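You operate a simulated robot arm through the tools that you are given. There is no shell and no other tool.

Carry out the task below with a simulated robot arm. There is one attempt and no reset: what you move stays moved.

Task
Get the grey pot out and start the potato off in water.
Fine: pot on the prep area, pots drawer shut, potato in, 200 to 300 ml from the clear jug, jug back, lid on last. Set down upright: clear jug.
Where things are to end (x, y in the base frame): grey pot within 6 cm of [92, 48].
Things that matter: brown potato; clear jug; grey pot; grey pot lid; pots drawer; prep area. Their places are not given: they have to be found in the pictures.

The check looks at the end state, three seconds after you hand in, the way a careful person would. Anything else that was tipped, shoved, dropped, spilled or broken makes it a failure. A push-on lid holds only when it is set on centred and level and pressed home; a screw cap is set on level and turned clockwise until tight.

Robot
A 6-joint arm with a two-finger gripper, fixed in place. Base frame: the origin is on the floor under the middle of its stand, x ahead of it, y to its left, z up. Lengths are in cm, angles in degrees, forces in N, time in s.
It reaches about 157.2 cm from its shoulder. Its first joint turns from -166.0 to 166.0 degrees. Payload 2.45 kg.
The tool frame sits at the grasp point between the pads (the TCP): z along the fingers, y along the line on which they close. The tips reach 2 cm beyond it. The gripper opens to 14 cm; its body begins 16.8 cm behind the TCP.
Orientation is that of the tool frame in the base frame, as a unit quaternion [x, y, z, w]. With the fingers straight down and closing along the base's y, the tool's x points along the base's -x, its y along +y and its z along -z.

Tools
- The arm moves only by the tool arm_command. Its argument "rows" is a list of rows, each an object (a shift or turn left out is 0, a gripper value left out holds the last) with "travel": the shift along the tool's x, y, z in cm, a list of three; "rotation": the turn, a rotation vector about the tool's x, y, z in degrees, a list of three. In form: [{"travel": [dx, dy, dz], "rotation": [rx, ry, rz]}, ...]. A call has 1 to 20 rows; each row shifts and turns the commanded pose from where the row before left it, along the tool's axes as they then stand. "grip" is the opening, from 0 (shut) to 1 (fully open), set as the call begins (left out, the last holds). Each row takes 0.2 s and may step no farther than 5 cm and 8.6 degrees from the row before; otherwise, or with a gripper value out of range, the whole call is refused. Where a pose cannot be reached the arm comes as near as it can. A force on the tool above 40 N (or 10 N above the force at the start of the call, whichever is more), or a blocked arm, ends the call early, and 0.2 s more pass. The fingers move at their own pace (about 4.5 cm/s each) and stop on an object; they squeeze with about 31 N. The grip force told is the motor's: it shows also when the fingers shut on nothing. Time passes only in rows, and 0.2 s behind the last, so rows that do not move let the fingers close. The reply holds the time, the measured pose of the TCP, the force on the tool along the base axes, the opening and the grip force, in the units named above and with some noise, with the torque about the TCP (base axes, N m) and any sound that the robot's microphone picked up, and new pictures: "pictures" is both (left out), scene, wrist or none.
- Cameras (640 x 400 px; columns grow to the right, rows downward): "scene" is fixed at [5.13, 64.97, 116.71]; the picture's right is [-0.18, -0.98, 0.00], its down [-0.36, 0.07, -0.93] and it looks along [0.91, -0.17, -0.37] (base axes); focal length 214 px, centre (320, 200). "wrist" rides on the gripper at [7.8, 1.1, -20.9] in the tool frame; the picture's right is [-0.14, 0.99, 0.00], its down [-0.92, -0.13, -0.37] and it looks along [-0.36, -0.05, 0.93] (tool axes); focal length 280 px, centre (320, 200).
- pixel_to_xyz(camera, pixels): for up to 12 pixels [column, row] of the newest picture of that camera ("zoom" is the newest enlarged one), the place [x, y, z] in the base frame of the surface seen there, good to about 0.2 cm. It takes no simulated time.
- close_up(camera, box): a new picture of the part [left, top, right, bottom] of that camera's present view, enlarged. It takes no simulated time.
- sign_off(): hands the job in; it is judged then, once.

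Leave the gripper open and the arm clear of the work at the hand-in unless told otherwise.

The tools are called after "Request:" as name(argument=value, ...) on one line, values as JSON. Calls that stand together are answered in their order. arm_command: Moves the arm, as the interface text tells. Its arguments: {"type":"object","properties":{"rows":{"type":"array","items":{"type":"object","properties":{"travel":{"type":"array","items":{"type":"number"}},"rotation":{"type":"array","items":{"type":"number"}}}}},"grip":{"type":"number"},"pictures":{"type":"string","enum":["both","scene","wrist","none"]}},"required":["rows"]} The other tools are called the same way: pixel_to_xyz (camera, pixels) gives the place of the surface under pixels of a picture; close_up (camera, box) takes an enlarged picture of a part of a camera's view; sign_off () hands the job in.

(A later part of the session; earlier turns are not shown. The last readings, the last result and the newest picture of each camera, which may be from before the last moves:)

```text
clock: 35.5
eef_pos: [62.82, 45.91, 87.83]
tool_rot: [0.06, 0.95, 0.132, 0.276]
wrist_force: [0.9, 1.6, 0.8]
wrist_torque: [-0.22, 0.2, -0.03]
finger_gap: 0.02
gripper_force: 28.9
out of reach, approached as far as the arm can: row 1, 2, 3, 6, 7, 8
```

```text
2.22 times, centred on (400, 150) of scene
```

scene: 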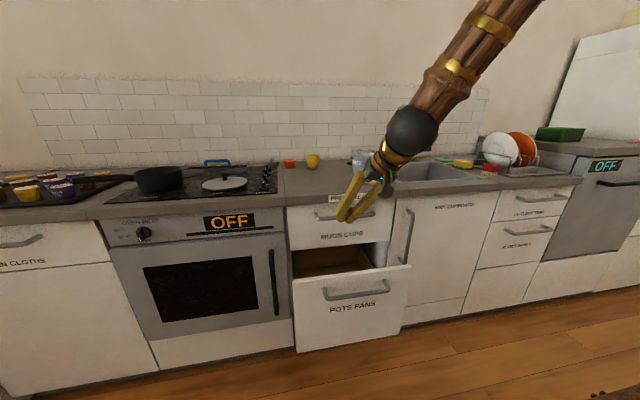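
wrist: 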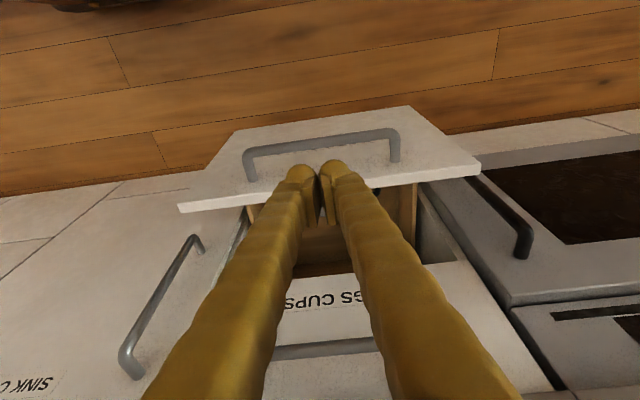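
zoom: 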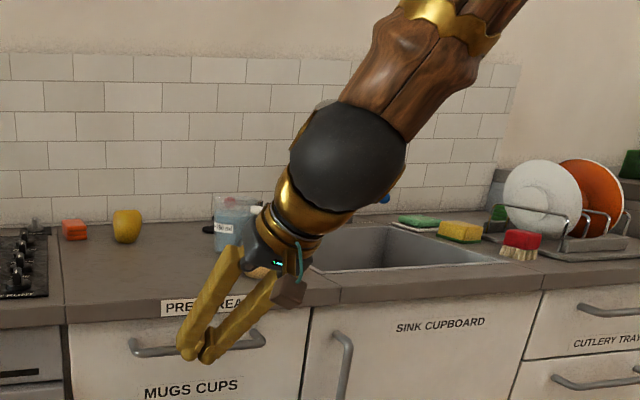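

It looks like the forearm roll is recovering. I now command the tool exactly into the arm's vertical plane (azimuth 36°, tilt 50° forward), so I can bring it back to vertical in-plane without a flip.

Request:
arm_command(rows=[{"rotation": [-2.2, -1.93, -6.57]}, {"rotation": [-2.2, -1.93, -6.57]}, {"rotation": [-2.2, -1.93, -6.57]}, {"rotation": [-2.2, -1.93, -6.57]}, {"rotation": [-2.2, -1.93, -6.57]}, {"rotation": [-2.2, -1.93, -6.57]}], pictures="scene")

```text
clock: 36.9
eef_pos: [63.17, 46.37, 88.12]
tool_rot: [-0.318, 0.848, 0.13, 0.404]
wrist_force: [-0.3, 0.1, 0.2]
wrist_torque: [0.02, 0.02, -0.04]
finger_gap: 0.0
gripper_force: 29.1
```

scene: 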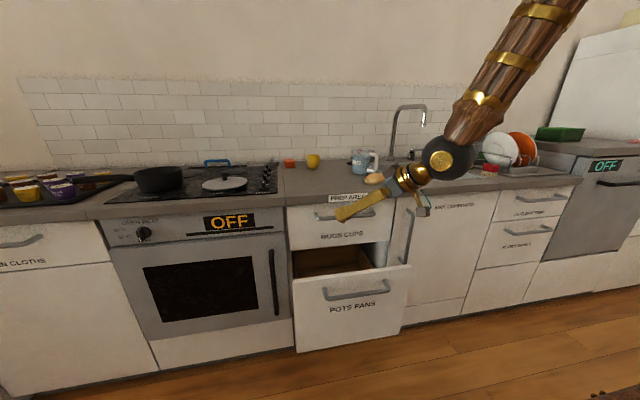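

All rows reached; the forearm roll is neutral. I correct the azimuth by -2.1° and un-tilt exactly in the arm plane back to vertical.

Request:
arm_command(rows=[{"rotation": [1.61, 0.08, 1.34]}, {"rotation": [-0.39, 8.35, 0]}, {"rotation": [-0.39, 8.35, 0]}, {"rotation": [-0.39, 8.35, 0]}, {"rotation": [-0.39, 8.35, 0]}, {"rotation": [-0.39, 8.35, 0]}, {"rotation": [-0.39, 8.35, 0]}], pictures="scene")

```text
clock: 38.5
eef_pos: [62.98, 46.39, 88.14]
tool_rot: [-0.331, 0.944, -0.001, 0.0]
wrist_force: [-0.9, 0.7, -0.2]
wrist_torque: [-0.01, -0.01, -0.01]
finger_gap: 0.03
gripper_force: 29.3
```

scene: 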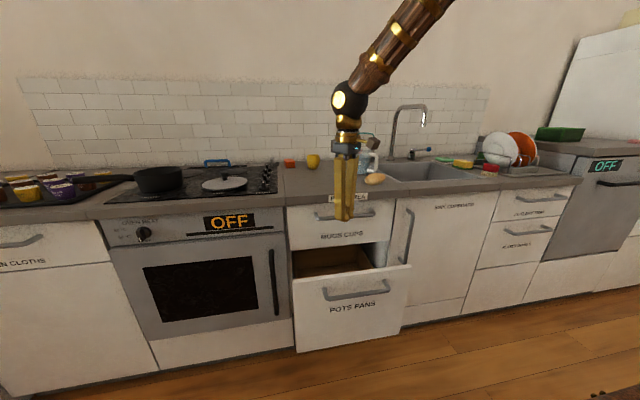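

Everything reached: vertical tool, clean wrist. Next I turn the yaw to closing along y, and move over the open drawer just behind the front panel: (65.2, 46.4), lowering the closed fingers to z≈64.5 (panel top 65.5).

Request:
arm_command(rows=[{"rotation": [0, 0, 7.72]}, {"rotation": [0, 0, 7.72]}, {"rotation": [0, 0, 7.72]}, {"rotation": [0, 0, 7.72]}, {"rotation": [0, 0, 7.72]}, {"travel": [-2.2, 0, 2]}, {"travel": [0, 0, 4]}, {"travel": [0, 0, 4]}, {"travel": [0, 0, 4]}])

```text
clock: 40.5
eef_pos: [65.46, 46.38, 74.14]
tool_rot: [0.0, 1.0, 0.0, 0.001]
wrist_force: [0.3, -0.2, 0.8]
wrist_torque: [-0.01, 0.01, -0.04]
finger_gap: 0.0
gripper_force: 28.8
```

scene: 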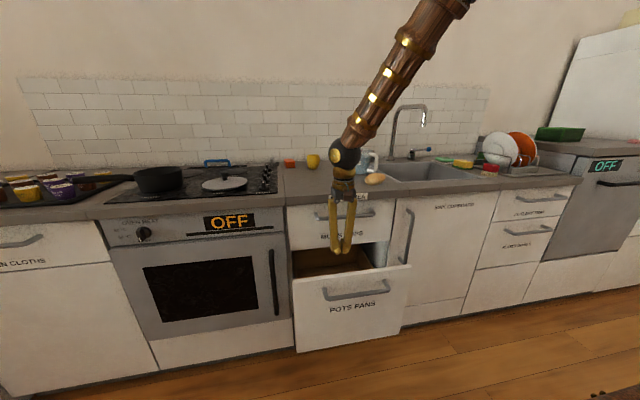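
wrist: 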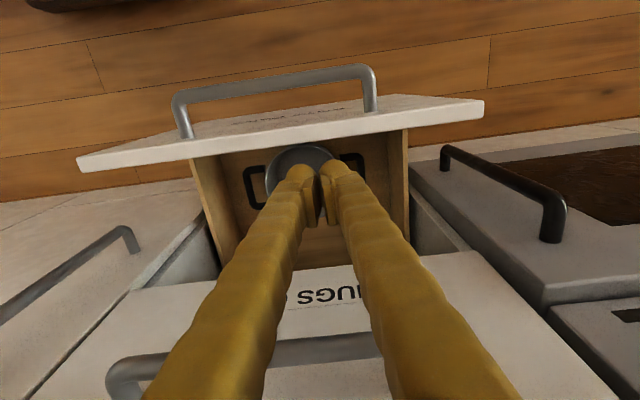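

The pot is visible: a grey pot with two black loop handles at wrist pixels (253,185) and (352,160). I measure it and the panel.

Request:
pixel_to_xyz(camera="wrist", pixels=[[250, 186], [248, 172], [270, 175], [300, 152], [325, 155], [352, 155], [360, 165], [280, 165], [230, 146], [380, 130], [230, 158], [345, 172]])

Request:
close_up(camera="wrist", box=[180, 80, 420, 280])

```text
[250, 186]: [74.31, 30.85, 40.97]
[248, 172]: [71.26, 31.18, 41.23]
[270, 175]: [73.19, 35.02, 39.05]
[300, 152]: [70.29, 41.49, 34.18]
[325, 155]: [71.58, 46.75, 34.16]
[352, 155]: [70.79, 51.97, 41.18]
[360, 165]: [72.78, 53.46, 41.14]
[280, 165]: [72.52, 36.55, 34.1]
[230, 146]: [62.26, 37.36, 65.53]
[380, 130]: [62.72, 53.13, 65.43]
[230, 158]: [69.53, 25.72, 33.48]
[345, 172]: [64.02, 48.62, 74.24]
```

```text
2.00 times, centred on (300, 180) of wrist
```

zoom: 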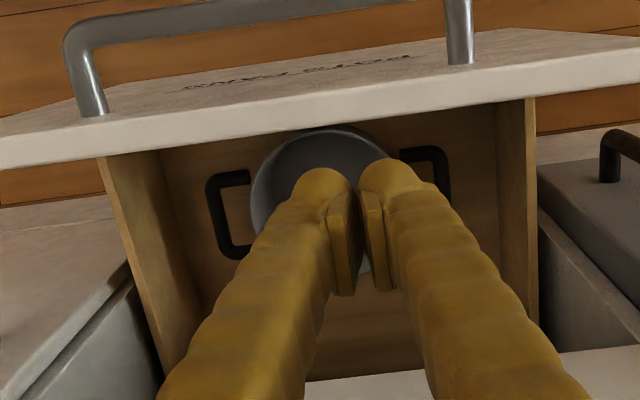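

Pot: handles at y≈31 and y≈53.5 (z≈41), centre about (73.5, 42.3), inside floor z≈34. I lower the closed fingers behind the panel top (panel inner face ≈62.7), then pull the drawer further open.

Request:
arm_command(rows=[{"travel": [0, 0, 3.3]}, {"travel": [0, 0, 3.3]}, {"travel": [0, 0, 3.0]}, {"travel": [1, 0, 0]}, {"travel": [1.5, 0, 0]}, {"travel": [2, 0, 0]}])

```text
clock: 41.9
eef_pos: [60.8, 46.21, 64.58]
tool_rot: [-0.002, 1.0, 0.0, 0.0]
wrist_force: [-0.2, -1.0, 0.1]
wrist_torque: [0.02, -0.01, 0.01]
finger_gap: 0.0
gripper_force: 29.2
```

scene: 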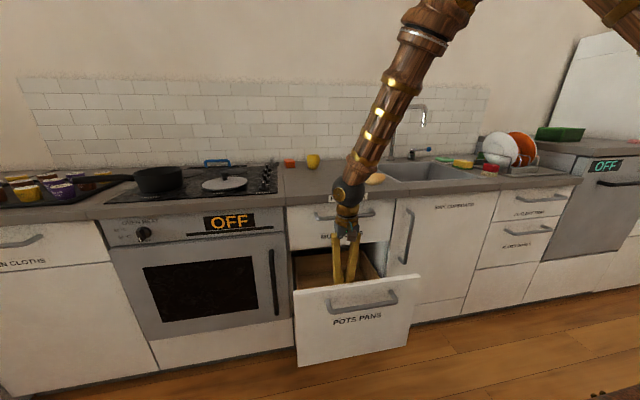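
wrist: 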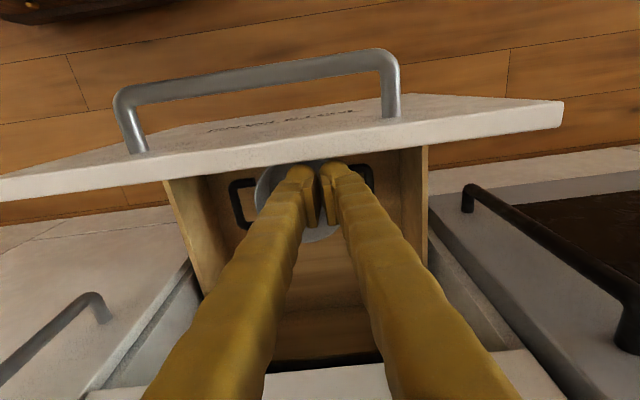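

The drawer follows smoothly. I keep pulling another 10 cm.

Request:
arm_command(rows=[{"travel": [2.5, 0, 0]}, {"travel": [2.5, 0, 0]}, {"travel": [2.5, 0, 0]}, {"travel": [2.5, 0, 0]}])

```text
clock: 42.9
eef_pos: [50.83, 46.32, 64.5]
tool_rot: [-0.001, 1.0, 0.0, 0.001]
wrist_force: [-0.2, -0.4, -0.3]
wrist_torque: [-0.01, 0.0, 0.01]
finger_gap: 0.02
gripper_force: 30.0
```

scene: 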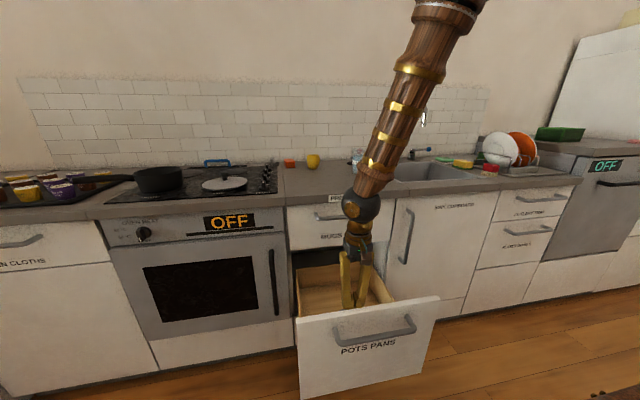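
wrist: 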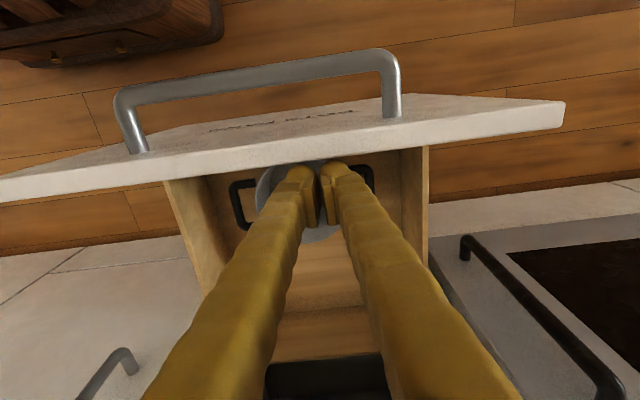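

One more small pull (2 cm), then I lift out of the drawer to look at the pot from above.

Request:
arm_command(rows=[{"travel": [2.0, 0, 0]}, {"travel": [-1.5, 0, 0]}, {"travel": [0, 0, -4.5]}, {"travel": [0, 0, -4.5]}, {"travel": [-4, 0, -2.5]}, {"travel": [-4, 0, 0]}])

```text
clock: 44.3
eef_pos: [58.15, 46.1, 76.19]
tool_rot: [0.0, 1.0, 0.0, 0.001]
wrist_force: [0.7, -0.8, -0.1]
wrist_torque: [0.02, -0.07, 0.02]
finger_gap: 0.02
gripper_force: 29.0
```

scene: 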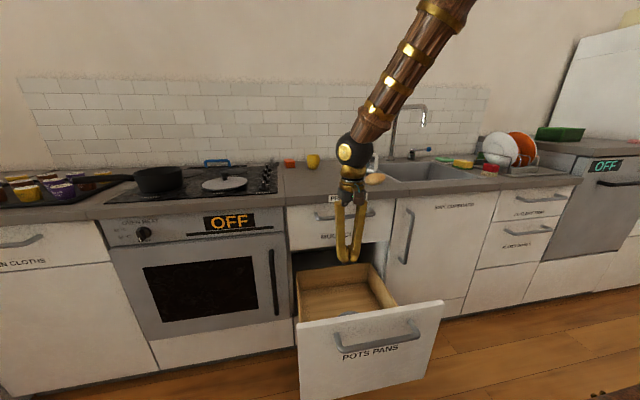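
wrist: 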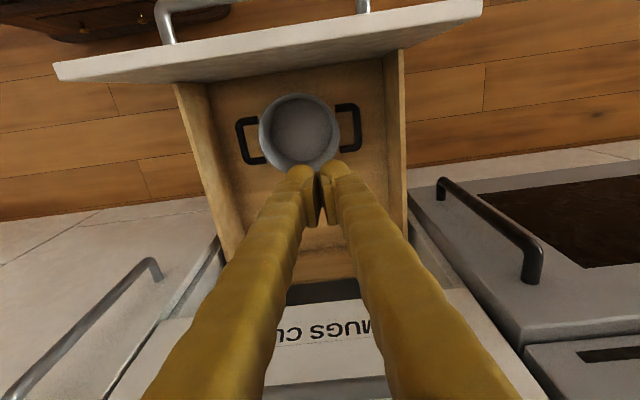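

Now the pot is clearly visible. I zoom and measure its rim and handles.

Request:
close_up(camera="wrist", box=[220, 70, 380, 190])

Request:
pixel_to_xyz(camera="wrist", pixels=[[262, 125], [297, 96], [338, 130], [275, 160], [268, 150], [330, 110], [300, 130], [239, 140], [358, 125], [255, 120], [262, 160], [336, 104]])

```text
3.33 times, centred on (300, 130) of wrist
```

zoom: 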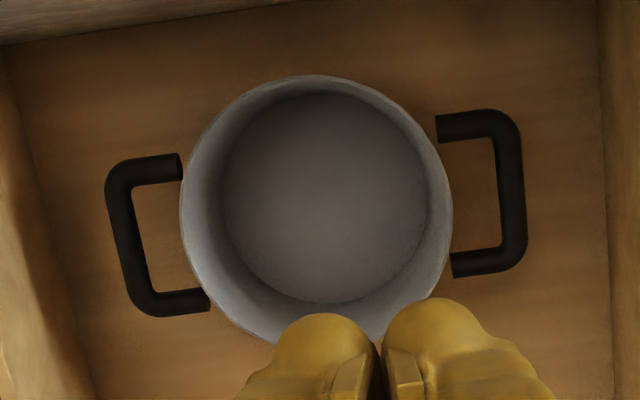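

```text
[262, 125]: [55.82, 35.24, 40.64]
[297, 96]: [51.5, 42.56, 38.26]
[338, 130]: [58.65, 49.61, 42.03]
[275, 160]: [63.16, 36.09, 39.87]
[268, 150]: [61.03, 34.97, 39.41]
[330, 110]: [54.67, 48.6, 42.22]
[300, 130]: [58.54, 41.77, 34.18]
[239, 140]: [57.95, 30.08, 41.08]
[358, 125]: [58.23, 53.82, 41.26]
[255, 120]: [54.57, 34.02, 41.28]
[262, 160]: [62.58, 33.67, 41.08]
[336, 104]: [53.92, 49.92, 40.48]
```

Request:
pixel_to_xyz(camera="zoom", pixels=[[183, 215], [450, 200], [312, 79], [436, 150], [200, 150], [215, 290], [226, 200], [426, 195], [110, 210], [520, 190], [448, 240], [187, 240]])

```text
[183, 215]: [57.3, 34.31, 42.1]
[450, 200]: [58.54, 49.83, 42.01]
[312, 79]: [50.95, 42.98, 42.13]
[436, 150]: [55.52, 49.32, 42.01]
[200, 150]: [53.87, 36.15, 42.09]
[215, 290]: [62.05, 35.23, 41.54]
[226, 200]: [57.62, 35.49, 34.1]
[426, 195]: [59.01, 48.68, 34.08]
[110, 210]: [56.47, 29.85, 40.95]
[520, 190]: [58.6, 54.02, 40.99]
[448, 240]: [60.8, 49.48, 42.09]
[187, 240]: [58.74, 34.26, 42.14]
```

Pot rim: z≈42.1, centre ≈(58.5, 42.1), radius ≈7.75. The camera arm would come near the drawer panel in this yaw, so I rotate the tool -90° (camera toward -y), move above the pot centre.

Request:
arm_command(rows=[{"rotation": [0, 0, -8.182]}, {"rotation": [0, 0, -8.182]}, {"rotation": [0, 0, -8.182]}, {"rotation": [0, 0, -8.182]}, {"rotation": [0, 0, -8.182]}, {"rotation": [0, 0, -8.182]}, {"rotation": [0, 0, -8.182]}, {"rotation": [0, 0, -8.182]}, {"rotation": [0, 0, -8.182]}, {"rotation": [0, 0, -8.182]}, {"rotation": [0, 0, -8.182]}, {"travel": [4.0, -0.35, 0]}, {"travel": [0, 0, 5]}, {"travel": [0, 0, 5]}], grip=0.3)

```text
clock: 47.3
eef_pos: [58.7, 42.14, 66.09]
tool_rot: [0.708, -0.706, 0.0, 0.0]
wrist_force: [0.0, -0.5, 0.1]
wrist_torque: [-0.01, 0.0, 0.0]
finger_gap: 4.18
gripper_force: 0.1
```

scene: 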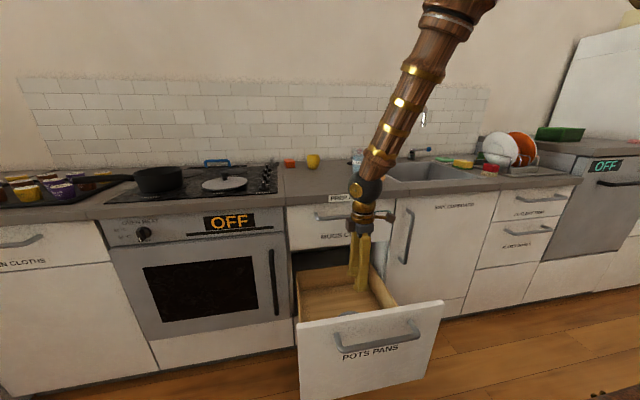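
wrist: 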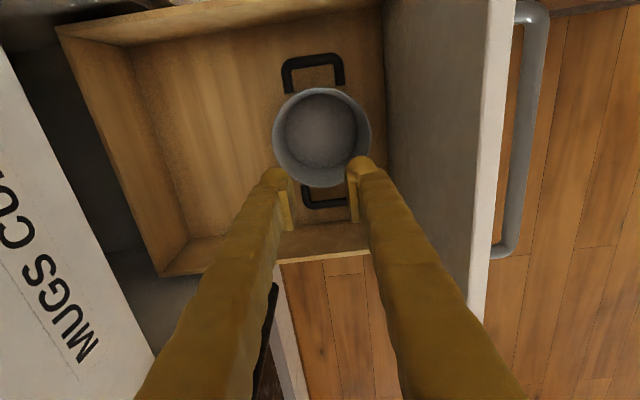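

I check the finger tip thickness with a few pixels on the fingers in the wrist view.

Request:
pixel_to_xyz(camera="wrist", pixels=[[264, 182], [275, 172], [290, 205], [250, 220], [372, 162], [360, 160], [353, 200], [388, 200], [235, 260], [400, 240]])

Request:
close_up(camera="wrist", box=[230, 140, 410, 270])

```text
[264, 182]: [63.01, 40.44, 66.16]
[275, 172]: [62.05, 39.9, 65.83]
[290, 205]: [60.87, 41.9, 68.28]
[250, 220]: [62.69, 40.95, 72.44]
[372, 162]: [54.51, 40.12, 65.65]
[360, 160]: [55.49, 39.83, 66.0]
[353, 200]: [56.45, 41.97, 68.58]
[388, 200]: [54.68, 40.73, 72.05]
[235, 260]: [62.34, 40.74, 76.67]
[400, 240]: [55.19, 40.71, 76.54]
```

```text
3.08 times, centred on (320, 205) of wrist
```

zoom: 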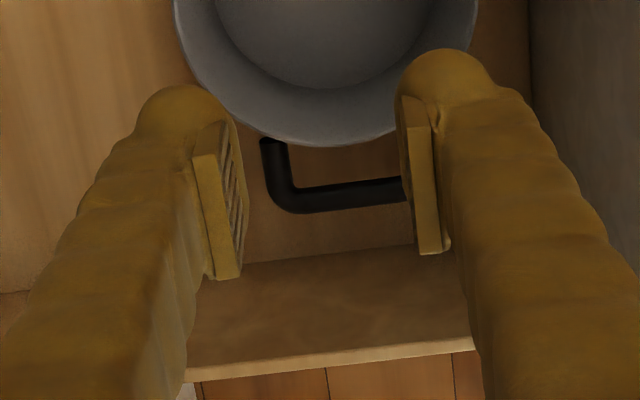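

Finger outer faces sit 2.2 cm outside the pads; the pot's inner radius ≈7.5 cm, so I can hold the pot from inside by spreading the fingers (balanced, no tipping). I lower the fingers in towards the pot.

Request:
arm_command(rows=[{"travel": [0, 0, 4.5]}, {"travel": [0, 0.2, 4.5]}, {"travel": [0, 0, 4.5]}, {"travel": [0, 0, 4.5]}, {"travel": [0, 0, 2]}])

```text
clock: 48.5
eef_pos: [58.73, 42.37, 46.09]
tool_rot: [0.707, -0.707, 0.001, -0.002]
wrist_force: [0.3, -0.1, 0.9]
wrist_torque: [-0.01, 0.01, 0.0]
finger_gap: 4.18
gripper_force: 0.0
```

scene: 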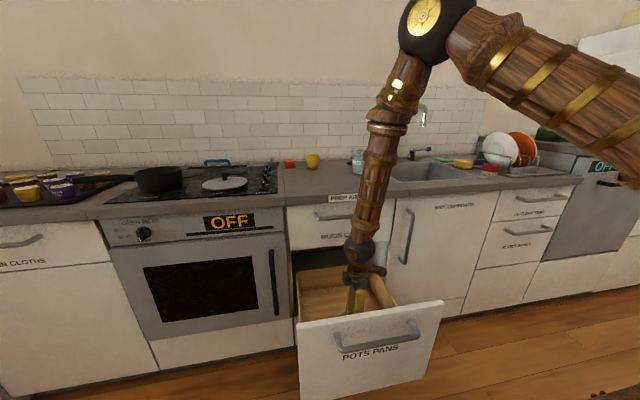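
wrist: 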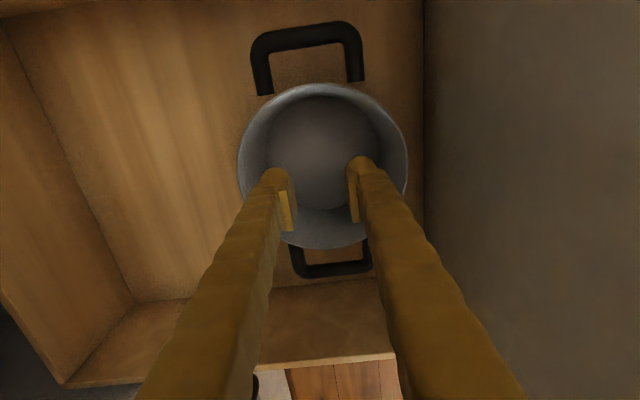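

Reachable so far. I check centring of the pot relative to the fingers: rim pixels left (239,162), right (406,158), top (322,85).

Request:
pixel_to_xyz(camera="wrist", pixels=[[240, 162], [406, 158], [322, 85], [255, 115], [390, 112], [250, 205], [320, 248], [360, 238], [308, 247]])

```text
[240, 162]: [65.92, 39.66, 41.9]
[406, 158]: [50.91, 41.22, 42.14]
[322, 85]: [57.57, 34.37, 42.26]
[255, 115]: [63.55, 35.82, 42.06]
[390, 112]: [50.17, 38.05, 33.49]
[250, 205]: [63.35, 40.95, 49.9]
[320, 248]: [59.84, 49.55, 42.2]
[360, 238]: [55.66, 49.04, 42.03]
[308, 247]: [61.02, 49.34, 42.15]
```

Rim fit: centre (58.55, 42.0), R≈7.7. I centre, lower 5 cm so the tips are ~3 cm below the rim, then spread the fingers against the inside wall.

Request:
arm_command(rows=[{"travel": [0.37, 0.18, 2.5]}, {"travel": [0, 0, 2.5]}], pictures="none")

Request:
arm_command(rows=[{}, {}, {}, {}, {}, {}, {}], grip=0.72)

```text
clock: 49.1
eef_pos: [58.53, 42.19, 41.2]
tool_rot: [0.708, -0.706, 0.001, -0.002]
wrist_force: [0.2, 0.3, -0.5]
wrist_torque: [-0.01, 0.05, -0.01]
finger_gap: 4.2
gripper_force: 0.0
```

```text
clock: 50.7
eef_pos: [58.5, 42.14, 41.12]
tool_rot: [0.708, -0.707, 0.001, -0.001]
wrist_force: [-0.9, -1.1, 0.6]
wrist_torque: [0.01, -0.03, -0.05]
finger_gap: 9.19
gripper_force: 0.0
```

scene: 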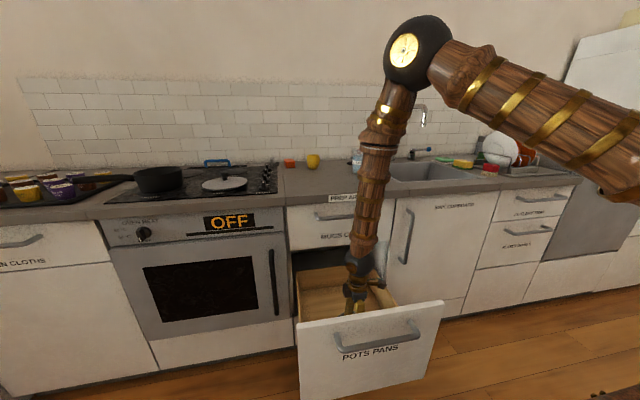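
wrist: 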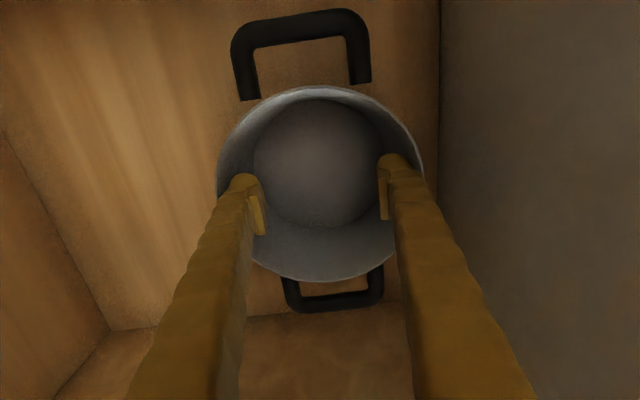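

The fingers stopped at 9.2 cm, probably touching the wall. I command fully open to press and read the force.

Request:
arm_command(rows=[{}, {}, {}, {}], grip=1)

```text
clock: 51.7
eef_pos: [58.55, 42.21, 41.13]
tool_rot: [0.708, -0.707, 0.0, 0.0]
wrist_force: [-0.3, -0.2, 1.1]
wrist_torque: [0.04, 0.04, -0.06]
finger_gap: 9.27
gripper_force: 0.1
```

scene: 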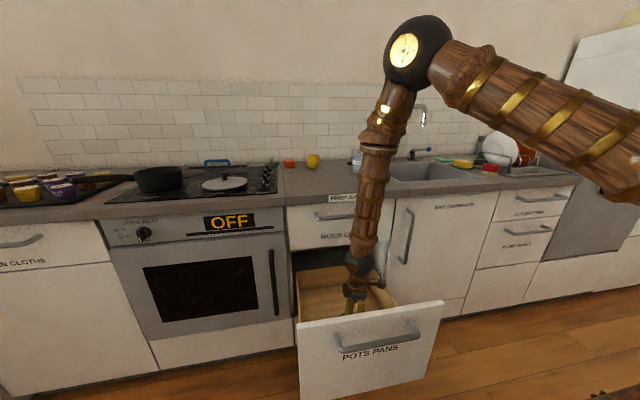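
wrist: 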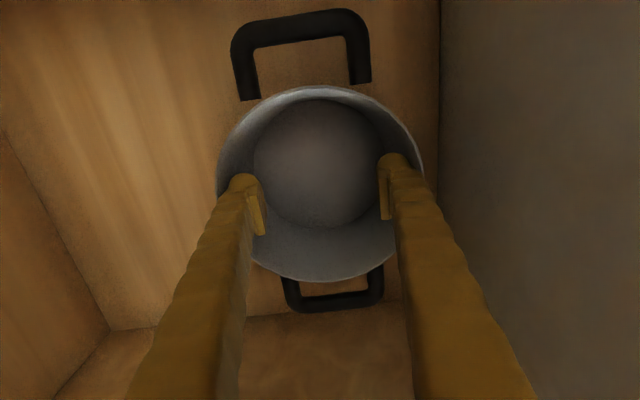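

Fingers are wedged at 9.27 cm against the wall. I test by lifting 2 cm slowly and reading the force.

Request:
arm_command(rows=[{"travel": [0, 0, -0.5]}, {"travel": [0, 0, -0.5]}, {"travel": [0, 0, -0.5]}, {"travel": [0, 0, -0.5]}, {}, {}], pictures="wrist")

```text
clock: 53.1
eef_pos: [58.51, 42.02, 42.96]
tool_rot: [0.708, -0.707, 0.001, -0.001]
wrist_force: [0.6, 0.6, -4.4]
wrist_torque: [0.02, -0.03, 0.02]
finger_gap: 9.28
gripper_force: 0.0
```

wrist: 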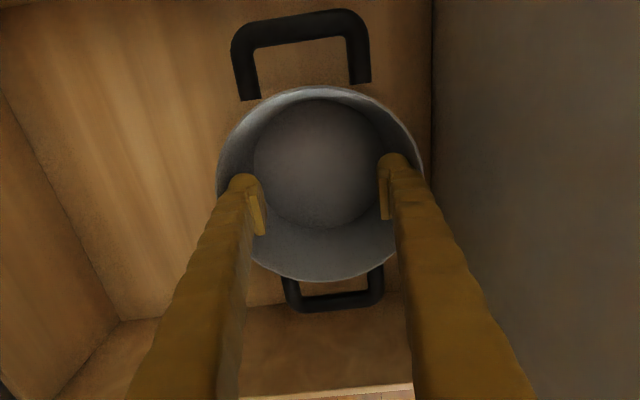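

The force shows about -5 N: the pot (≈0.5 kg) is hanging, and it stays fixed in the view. I confirm with the rim height and wait a moment for slip.

Request:
arm_command(rows=[{"travel": [0, 0, -1]}, {"travel": [0, 0, -1]}, {"travel": [0, 0, -1]}, {}, {}, {}], pictures="wrist")

Request:
pixel_to_xyz(camera="wrist", pixels=[[220, 162], [422, 158], [322, 87], [320, 280], [290, 150], [250, 15], [330, 305]])

```text
clock: 54.5
eef_pos: [58.35, 42.11, 46.08]
tool_rot: [0.708, -0.706, -0.001, -0.001]
wrist_force: [0.3, -1.2, -4.9]
wrist_torque: [0.01, 0.0, 0.0]
finger_gap: 9.25
gripper_force: 0.1
```

wrist: 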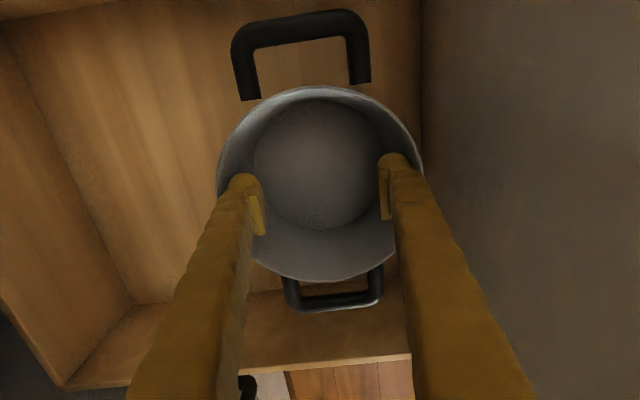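

```text
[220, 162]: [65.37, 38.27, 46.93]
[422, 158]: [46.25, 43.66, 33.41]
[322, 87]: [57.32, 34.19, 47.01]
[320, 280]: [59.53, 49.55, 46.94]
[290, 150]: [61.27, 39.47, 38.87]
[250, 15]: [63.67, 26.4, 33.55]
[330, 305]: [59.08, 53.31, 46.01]
```

The pot hangs level (rim at 46.9–47.0 all round). I lift it steadily straight up.

Request:
arm_command(rows=[{"travel": [0, 0, -1.5]}, {"travel": [0, 0, -2.5]}, {"travel": [0, 0, -2.5]}, {"travel": [0, 0, -2.5]}, {"travel": [0, 0, -2.5]}, {"travel": [0, 0, -2.5]}, {"travel": [0, 0, -2.5]}, {"travel": [0, 0, -2.5]}, {"travel": [0, 0, -2.5]}, {"travel": [0, 0, -2.5]}, {"travel": [0, 0, -2.5]}, {"travel": [0, 0, -1.5]}])

```text
clock: 57.1
eef_pos: [58.25, 41.99, 74.01]
tool_rot: [0.707, -0.707, 0.001, -0.001]
wrist_force: [-0.6, -0.2, -3.4]
wrist_torque: [-0.03, -0.03, 0.04]
finger_gap: 9.31
gripper_force: 0.1
```

scene: 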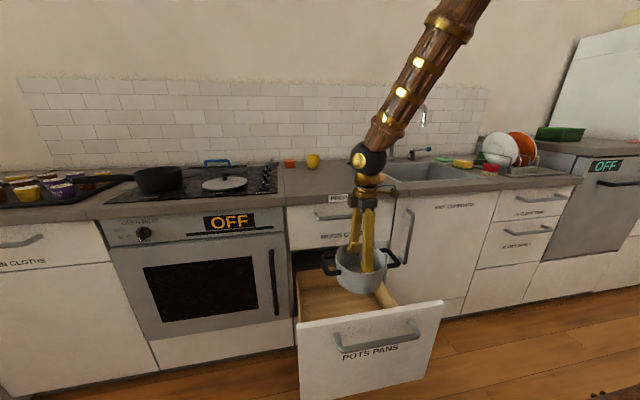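
wrist: 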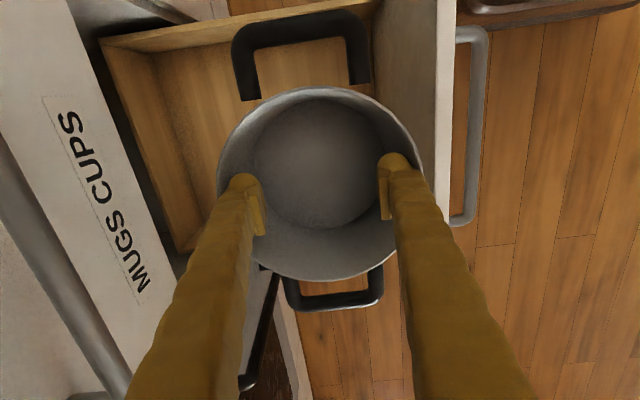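

Still secure. I continue up to TCP z≈106 (pot bottom ≈98), above the counter.

Request:
arm_command(rows=[{"travel": [0, 0, -1.5]}, {"travel": [0, 0, -2.5]}, {"travel": [0, 0, -2.5]}, {"travel": [0, 0, -2.5]}, {"travel": [0, 0, -2.5]}, {"travel": [0, 0, -2.5]}, {"travel": [0, 0, -2.5]}, {"travel": [0, 0, -2.5]}, {"travel": [0, 0, -2.5]}, {"travel": [0, 0, -2.5]}, {"travel": [0, 0, -2.5]}, {"travel": [0, 0, -2.5]}, {"travel": [0, 0, -2.5]}, {"travel": [0, 0, -1]}], pictures="scene")

```text
clock: 60.1
eef_pos: [58.19, 42.16, 106.7]
tool_rot: [0.708, -0.706, 0.001, -0.001]
wrist_force: [-0.6, -0.3, -5.4]
wrist_torque: [0.03, 0.01, 0.0]
finger_gap: 9.32
gripper_force: 0.0
```

scene: 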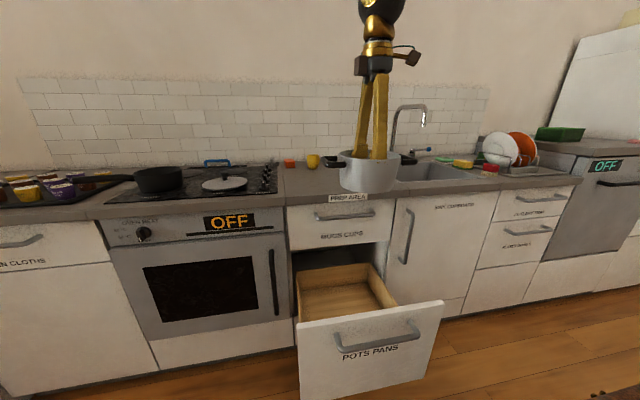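

Now I carry it over to (92, 48).

Request:
arm_command(rows=[{"travel": [-0.25, -1.5, 0]}, {"travel": [-0.45, -2.5, 0]}, {"travel": [-0.45, -2.5, 0]}, {"travel": [-0.45, -2.5, 0]}, {"travel": [-0.45, -2.5, 0]}, {"travel": [-0.45, -2.5, 0]}, {"travel": [-0.45, -2.5, 0]}, {"travel": [-0.45, -2.5, 0]}, {"travel": [-0.45, -2.5, 0]}, {"travel": [-0.45, -2.5, 0]}, {"travel": [-0.45, -2.5, 0]}, {"travel": [-0.45, -2.5, 0]}, {"travel": [-0.45, -2.5, 0]}, {"travel": [-0.25, -1.5, 0]}, {"travel": [0, -0.8, 0]}])

```text
clock: 63.3
eef_pos: [91.97, 48.01, 106.79]
tool_rot: [0.708, -0.706, 0.0, 0.0]
wrist_force: [0.0, -0.2, -5.9]
wrist_torque: [0.01, 0.0, 0.01]
finger_gap: 9.32
gripper_force: 0.0
```

scene: 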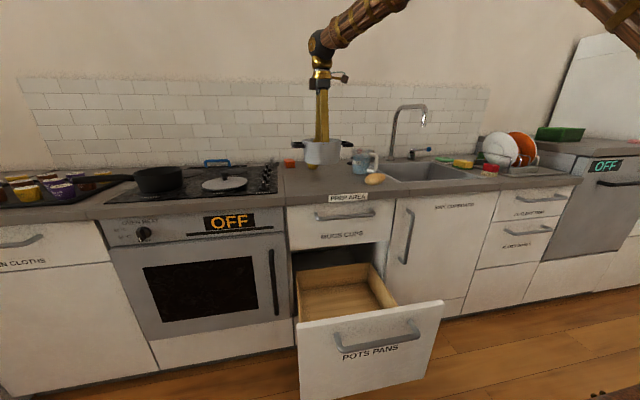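
wrist: 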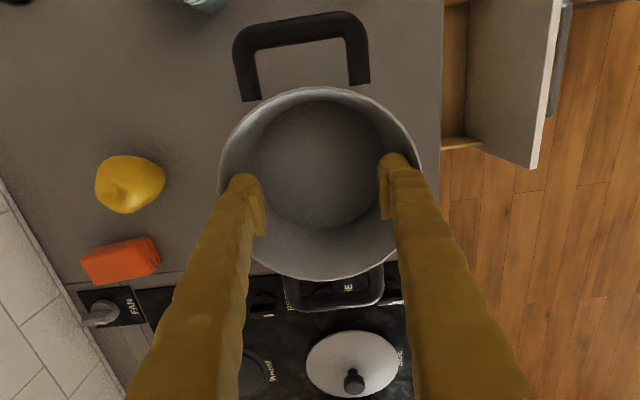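

Over the prep area. I check the rim level then lower to just above the counter.

Request:
pixel_to_xyz(camera="wrist", pixels=[[219, 165], [322, 88], [320, 278], [419, 150], [300, 27], [335, 305], [195, 5]])

Request:
arm_command(rows=[{"travel": [0, 0, 1]}, {"travel": [0, 0, 2]}, {"travel": [0, 0, 2]}, {"travel": [0, 0, 1.5]}, {"travel": [0, 0, 1]}, {"travel": [0, 0, 0.5]}])

```text
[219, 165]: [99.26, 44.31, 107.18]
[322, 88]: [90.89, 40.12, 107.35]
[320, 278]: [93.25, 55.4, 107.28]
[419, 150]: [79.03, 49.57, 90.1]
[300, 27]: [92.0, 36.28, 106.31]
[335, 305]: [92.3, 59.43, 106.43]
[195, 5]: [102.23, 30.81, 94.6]
```

```text
clock: 64.7
eef_pos: [92.08, 48.02, 98.63]
tool_rot: [0.707, -0.707, 0.001, -0.001]
wrist_force: [-0.6, 0.0, -4.7]
wrist_torque: [0.0, 0.02, 0.02]
finger_gap: 9.37
gripper_force: 0.0
```

scene: 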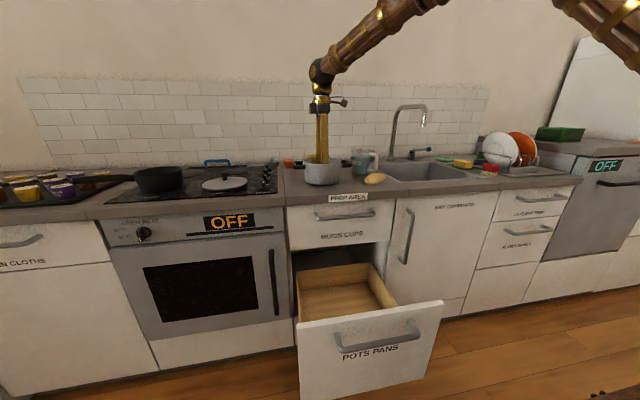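
wrist: 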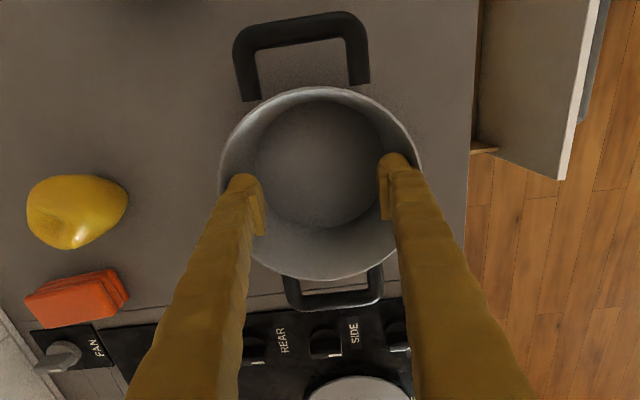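

Rim is 0.5 cm above the TCP now, so pot bottom ≈90.4. I lower gently the last bit to contact.

Request:
arm_command(rows=[{"travel": [0, 0, 0.2]}, {"travel": [0, 0, 0.2]}, {"travel": [0, 0, 0.15]}, {}], pictures="none")

```text
clock: 65.7
eef_pos: [92.09, 47.91, 98.15]
tool_rot: [0.708, -0.706, 0.002, -0.001]
wrist_force: [-0.1, 0.4, -4.1]
wrist_torque: [0.0, 0.01, 0.04]
finger_gap: 9.34
gripper_force: 0.0
```

Request:
arm_command(rows=[{"travel": [0, 0, 0.15]}, {"travel": [0, 0, 0.15]}, {}], pictures="wrist")

```text
clock: 66.5
eef_pos: [92.01, 47.97, 98.02]
tool_rot: [0.707, -0.707, 0.002, -0.003]
wrist_force: [-6.1, 2.4, 32.6]
wrist_torque: [0.01, -0.06, -0.04]
finger_gap: 9.36
gripper_force: 0.0
```

wrist: 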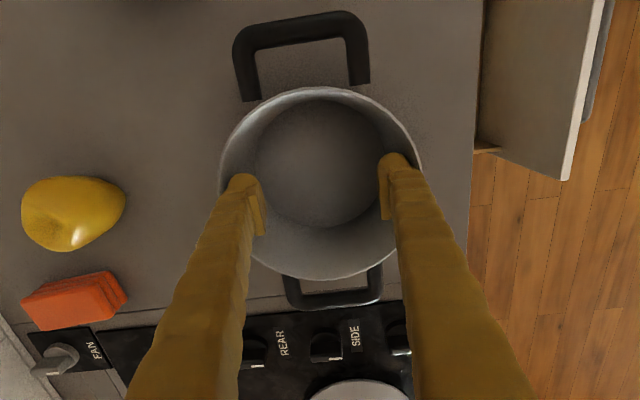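

Firm contact (32 N): the pot stands on the counter. I ease up slightly, bring the fingers in to release, then lift out.

Request:
arm_command(rows=[{"travel": [0, 0, -0.15]}], pictures="none")

Request:
arm_command(rows=[{}, {}, {}, {}, {"travel": [0, 0, -2.5]}, {"travel": [0, 0, -4]}, {"travel": [0, 0, -4]}, {"travel": [0, 0, -4]}], grip=0.35)

```text
clock: 66.9
eef_pos: [92.07, 47.99, 97.99]
tool_rot: [0.707, -0.707, 0.001, -0.002]
wrist_force: [3.0, 8.1, 26.9]
wrist_torque: [0.04, -0.38, 0.03]
finger_gap: 9.36
gripper_force: 0.0
```

```text
clock: 68.7
eef_pos: [92.16, 47.96, 112.34]
tool_rot: [0.708, -0.706, 0.0, 0.0]
wrist_force: [0.0, 0.3, 0.0]
wrist_torque: [-0.05, 0.05, 0.01]
finger_gap: 4.89
gripper_force: 0.1
```

scene: 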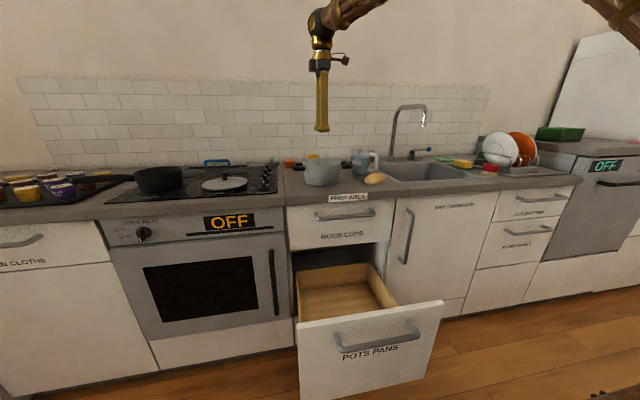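
wrist: 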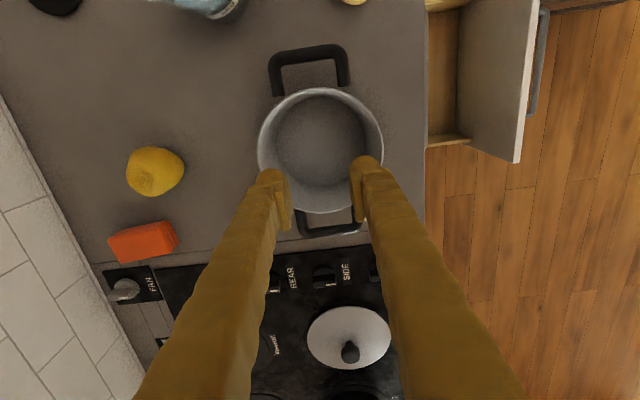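

The pot stands on the prep area at about (92, 48). Next: shut the drawer. I move the arm back in front of the drawer at y≈57 (beside its handle), high up first.

Request:
arm_command(rows=[{"travel": [-0.82, 4.47, 0]}, {"travel": [-0.82, 4.47, 0]}, {"travel": [-0.82, 4.47, 0]}, {"travel": [-0.82, 4.47, 0]}, {"travel": [-0.82, 4.47, 0]}, {"travel": [-0.82, 4.47, 0]}, {"travel": [-0.82, 4.47, 0]}, {"travel": [-0.82, 4.47, 0]}, {"travel": [-0.82, 4.47, 0]}, {"travel": [-0.82, 4.47, 0]}, {"travel": [-0.82, 4.47, 0]}], grip=0, pictures="none")

Request:
arm_command(rows=[{"rotation": [0, 0, 8.182]}, {"rotation": [0, 0, 8.182]}, {"rotation": [0, 0, 8.182]}, {"rotation": [0, 0, 8.182]}, {"rotation": [0, 0, 8.182]}, {"rotation": [0, 0, 8.182]}, {"rotation": [0, 0, 8.182]}, {"rotation": [0, 0, 8.182]}, {"rotation": [0, 0, 8.182]}, {"rotation": [0, 0, 8.182]}, {"rotation": [0, 0, 8.182]}])

```text
clock: 71.1
eef_pos: [42.89, 57.0, 112.37]
tool_rot: [0.708, -0.706, 0.0, -0.001]
wrist_force: [0.5, 0.8, -0.6]
wrist_torque: [-0.13, 0.07, 0.05]
finger_gap: 0.01
gripper_force: 29.3
```

```text
clock: 73.5
eef_pos: [42.92, 56.88, 112.23]
tool_rot: [-0.001, 1.0, 0.0, 0.001]
wrist_force: [0.2, -0.4, 0.0]
wrist_torque: [-0.01, -0.02, 0.01]
finger_gap: 0.0
gripper_force: 29.5
```

scene: 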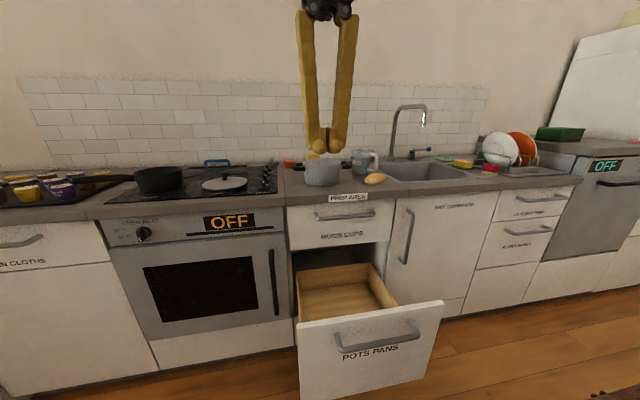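
wrist: 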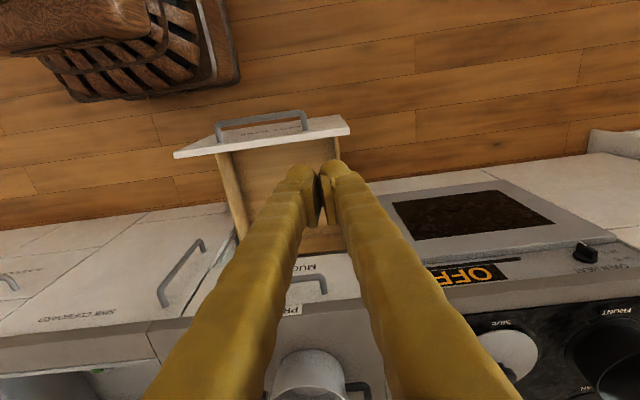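

I measure the open panel's front face and handle in the wrist view: top edge (300,135), right corner (346,128), handle (260,120).

Request:
pixel_to_xyz(camera="wrist", pixels=[[346, 128], [320, 120], [270, 145], [260, 119], [305, 125], [180, 154], [330, 131]])

Request:
pixel_to_xyz(camera="scene", pixels=[[300, 322], [440, 302], [310, 360], [318, 350], [340, 335], [415, 325], [370, 312], [430, 320]])

```text
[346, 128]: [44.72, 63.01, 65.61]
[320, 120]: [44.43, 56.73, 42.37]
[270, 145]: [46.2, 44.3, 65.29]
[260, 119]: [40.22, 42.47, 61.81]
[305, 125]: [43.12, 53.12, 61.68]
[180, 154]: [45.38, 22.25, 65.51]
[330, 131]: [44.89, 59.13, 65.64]
```

```text
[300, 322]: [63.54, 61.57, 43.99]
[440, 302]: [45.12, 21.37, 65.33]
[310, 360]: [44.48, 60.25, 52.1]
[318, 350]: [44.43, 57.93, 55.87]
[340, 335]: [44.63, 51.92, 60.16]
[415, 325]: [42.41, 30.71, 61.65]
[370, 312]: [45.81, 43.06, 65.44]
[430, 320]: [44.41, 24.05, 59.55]
```

Panel front is at x≈44.5. I shift to (41.5, 57.8) and go down to z≈60 in front of it.

Request:
arm_command(rows=[{"travel": [1.4, 0.9, 0]}, {"travel": [0, 0, 4.75]}, {"travel": [0, 0, 4.75]}, {"travel": [0, 0, 4.75]}, {"travel": [0, 0, 4.75]}, {"travel": [0, 0, 4.75]}, {"travel": [0, 0, 4.75]}, {"travel": [0, 0, 4.75]}, {"travel": [0, 0, 4.75]}, {"travel": [0, 0, 4.75]}, {"travel": [0, 0, 4.75]}, {"travel": [0, 0, 4.5]}])

```text
clock: 76.1
eef_pos: [41.61, 57.77, 60.13]
tool_rot: [0.0, 1.0, 0.0, 0.0]
wrist_force: [-0.1, -0.2, -0.1]
wrist_torque: [-0.02, 0.0, -0.03]
finger_gap: 0.0
gripper_force: 29.0
```

scene: 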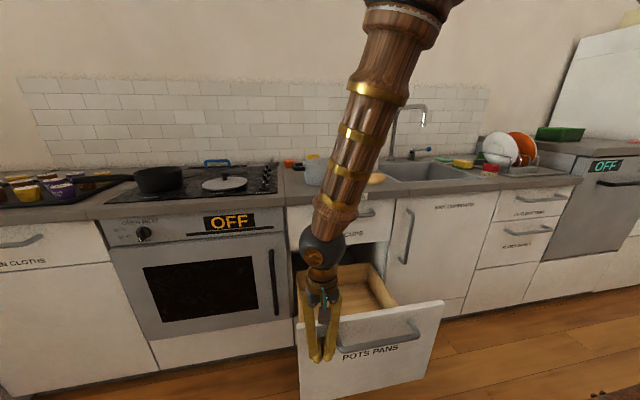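
wrist: 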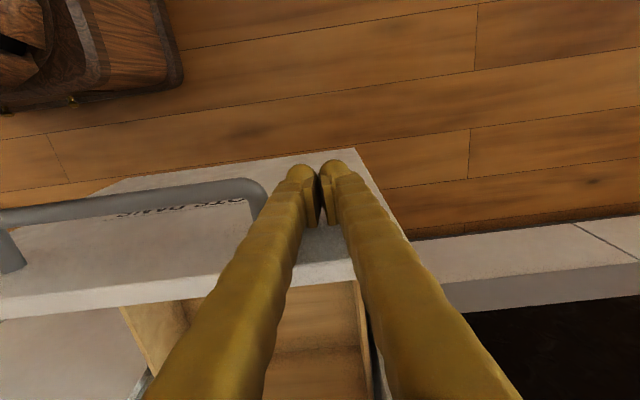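

In position in front of the panel. I push it inward (+x) about 24 cm.

Request:
arm_command(rows=[{"travel": [-1.5, 0, 0]}, {"travel": [-1.5, 0, 0]}, {"travel": [-2, 0, 0]}, {"travel": [-2, 0, 0]}, {"travel": [-2, 0, 0]}, {"travel": [-2, 0, 0]}, {"travel": [-2, 0, 0]}, {"travel": [-2, 0, 0]}, {"travel": [-2, 0, 0]}, {"travel": [-2, 0, 0]}, {"travel": [-2, 0, 0]}, {"travel": [-2, 0, 0]}, {"travel": [-1.4, 0, 0]}])

```text
clock: 78.9
eef_pos: [65.76, 57.8, 60.3]
tool_rot: [-0.001, 1.0, 0.0, 0.0]
wrist_force: [0.0, 0.2, -0.7]
wrist_torque: [-0.04, 0.03, 0.01]
finger_gap: 0.0
gripper_force: 29.5
```

scene: 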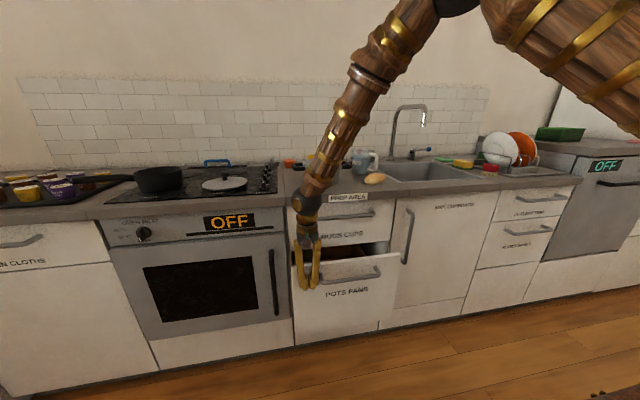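
wrist: 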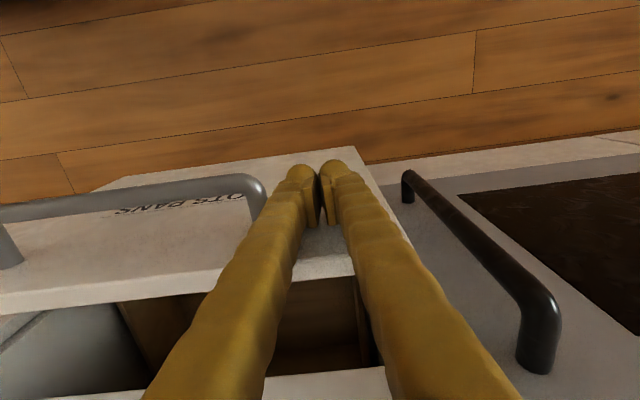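

The drawer is mostly shut; 11 cm left. I look at the clearance of the hand to the upper drawer handle and counter edge.

Request:
close_up(camera="scene", box=[240, 150, 420, 320])

Request:
pixel_to_xyz(camera="scene", pixels=[[305, 205], [307, 225], [300, 240], [316, 240], [272, 290], [340, 130], [362, 75], [330, 160], [318, 180]])

```text
2.35 times, centred on (330, 235) of scene
```

zoom: 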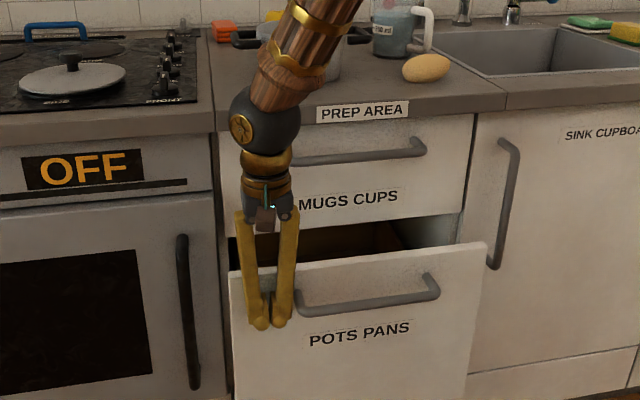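

```text
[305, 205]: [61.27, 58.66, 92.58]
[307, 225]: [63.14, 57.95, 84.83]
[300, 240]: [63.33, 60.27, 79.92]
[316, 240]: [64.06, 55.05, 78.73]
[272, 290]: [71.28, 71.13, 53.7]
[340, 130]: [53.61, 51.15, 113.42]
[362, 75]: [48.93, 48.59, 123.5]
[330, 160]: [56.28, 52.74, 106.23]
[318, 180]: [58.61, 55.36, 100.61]
```

The hand is slim, but to finish I need a forward tilt of the tool. I back off, rise to free space at azimuth 38.5°, and align the roll with the arm plane.

Request:
arm_command(rows=[{"travel": [3, 0, 0]}, {"travel": [3, 0, 0]}, {"travel": [0, 0, -4.95]}, {"travel": [0, 0, -4.95]}, {"travel": [0, 0, -4.95]}, {"travel": [0, 0, -4.95]}, {"travel": [0, 0, -4.95]}, {"travel": [0, 0, -4.95]}, {"travel": [1.6, -4.67, 0]}, {"travel": [1.6, -4.67, 0]}, {"travel": [1.6, -4.67, 0]}, {"rotation": [0, 0, -7.7]}, {"rotation": [0, 0, -7.7]}, {"rotation": [0, 0, -7.7]}, {"rotation": [0, 0, -7.7]}, {"rotation": [0, 0, -7.7]}], pictures="scene")

```text
clock: 82.3
eef_pos: [54.96, 43.84, 90.0]
tool_rot: [-0.331, 0.944, -0.001, 0.001]
wrist_force: [1.0, -0.8, 0.7]
wrist_torque: [0.01, -0.02, -0.03]
finger_gap: 0.0
gripper_force: 29.4
```

scene: 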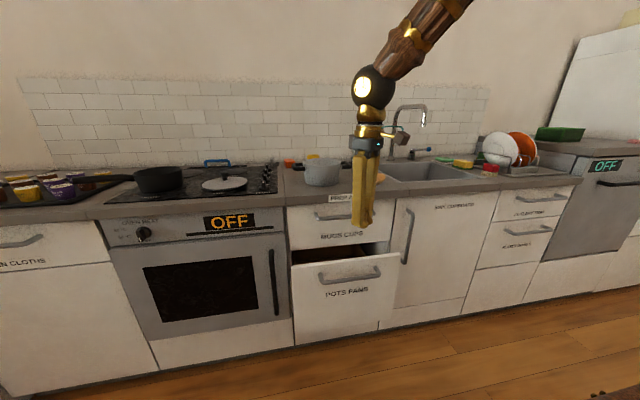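

Aligned (azimuth 38.6° both). I tilt 40° forward in-plane.

Request:
arm_command(rows=[{"rotation": [0, -8, 0]}, {"rotation": [0, -8, 0]}, {"rotation": [0, -8, 0]}, {"rotation": [0, -8, 0]}, {"rotation": [0, -8, 0]}], pictures="scene")

```text
clock: 83.5
eef_pos: [55.64, 43.41, 90.2]
tool_rot: [-0.313, 0.895, 0.096, 0.304]
wrist_force: [0.8, -0.3, 1.2]
wrist_torque: [0.0, -0.01, 0.01]
finger_gap: 0.0
gripper_force: 29.6
out of reach, approached as far as the arm can: row 4
```

scene: 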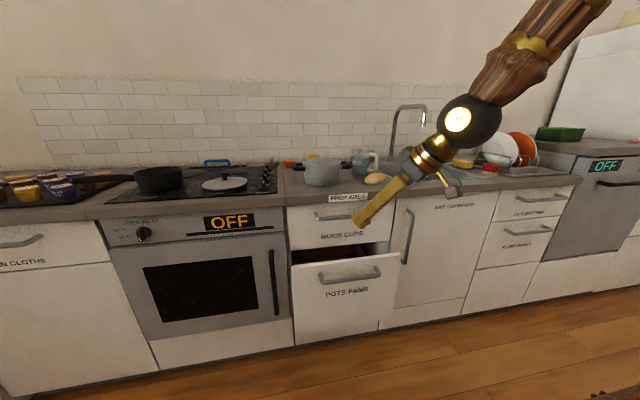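

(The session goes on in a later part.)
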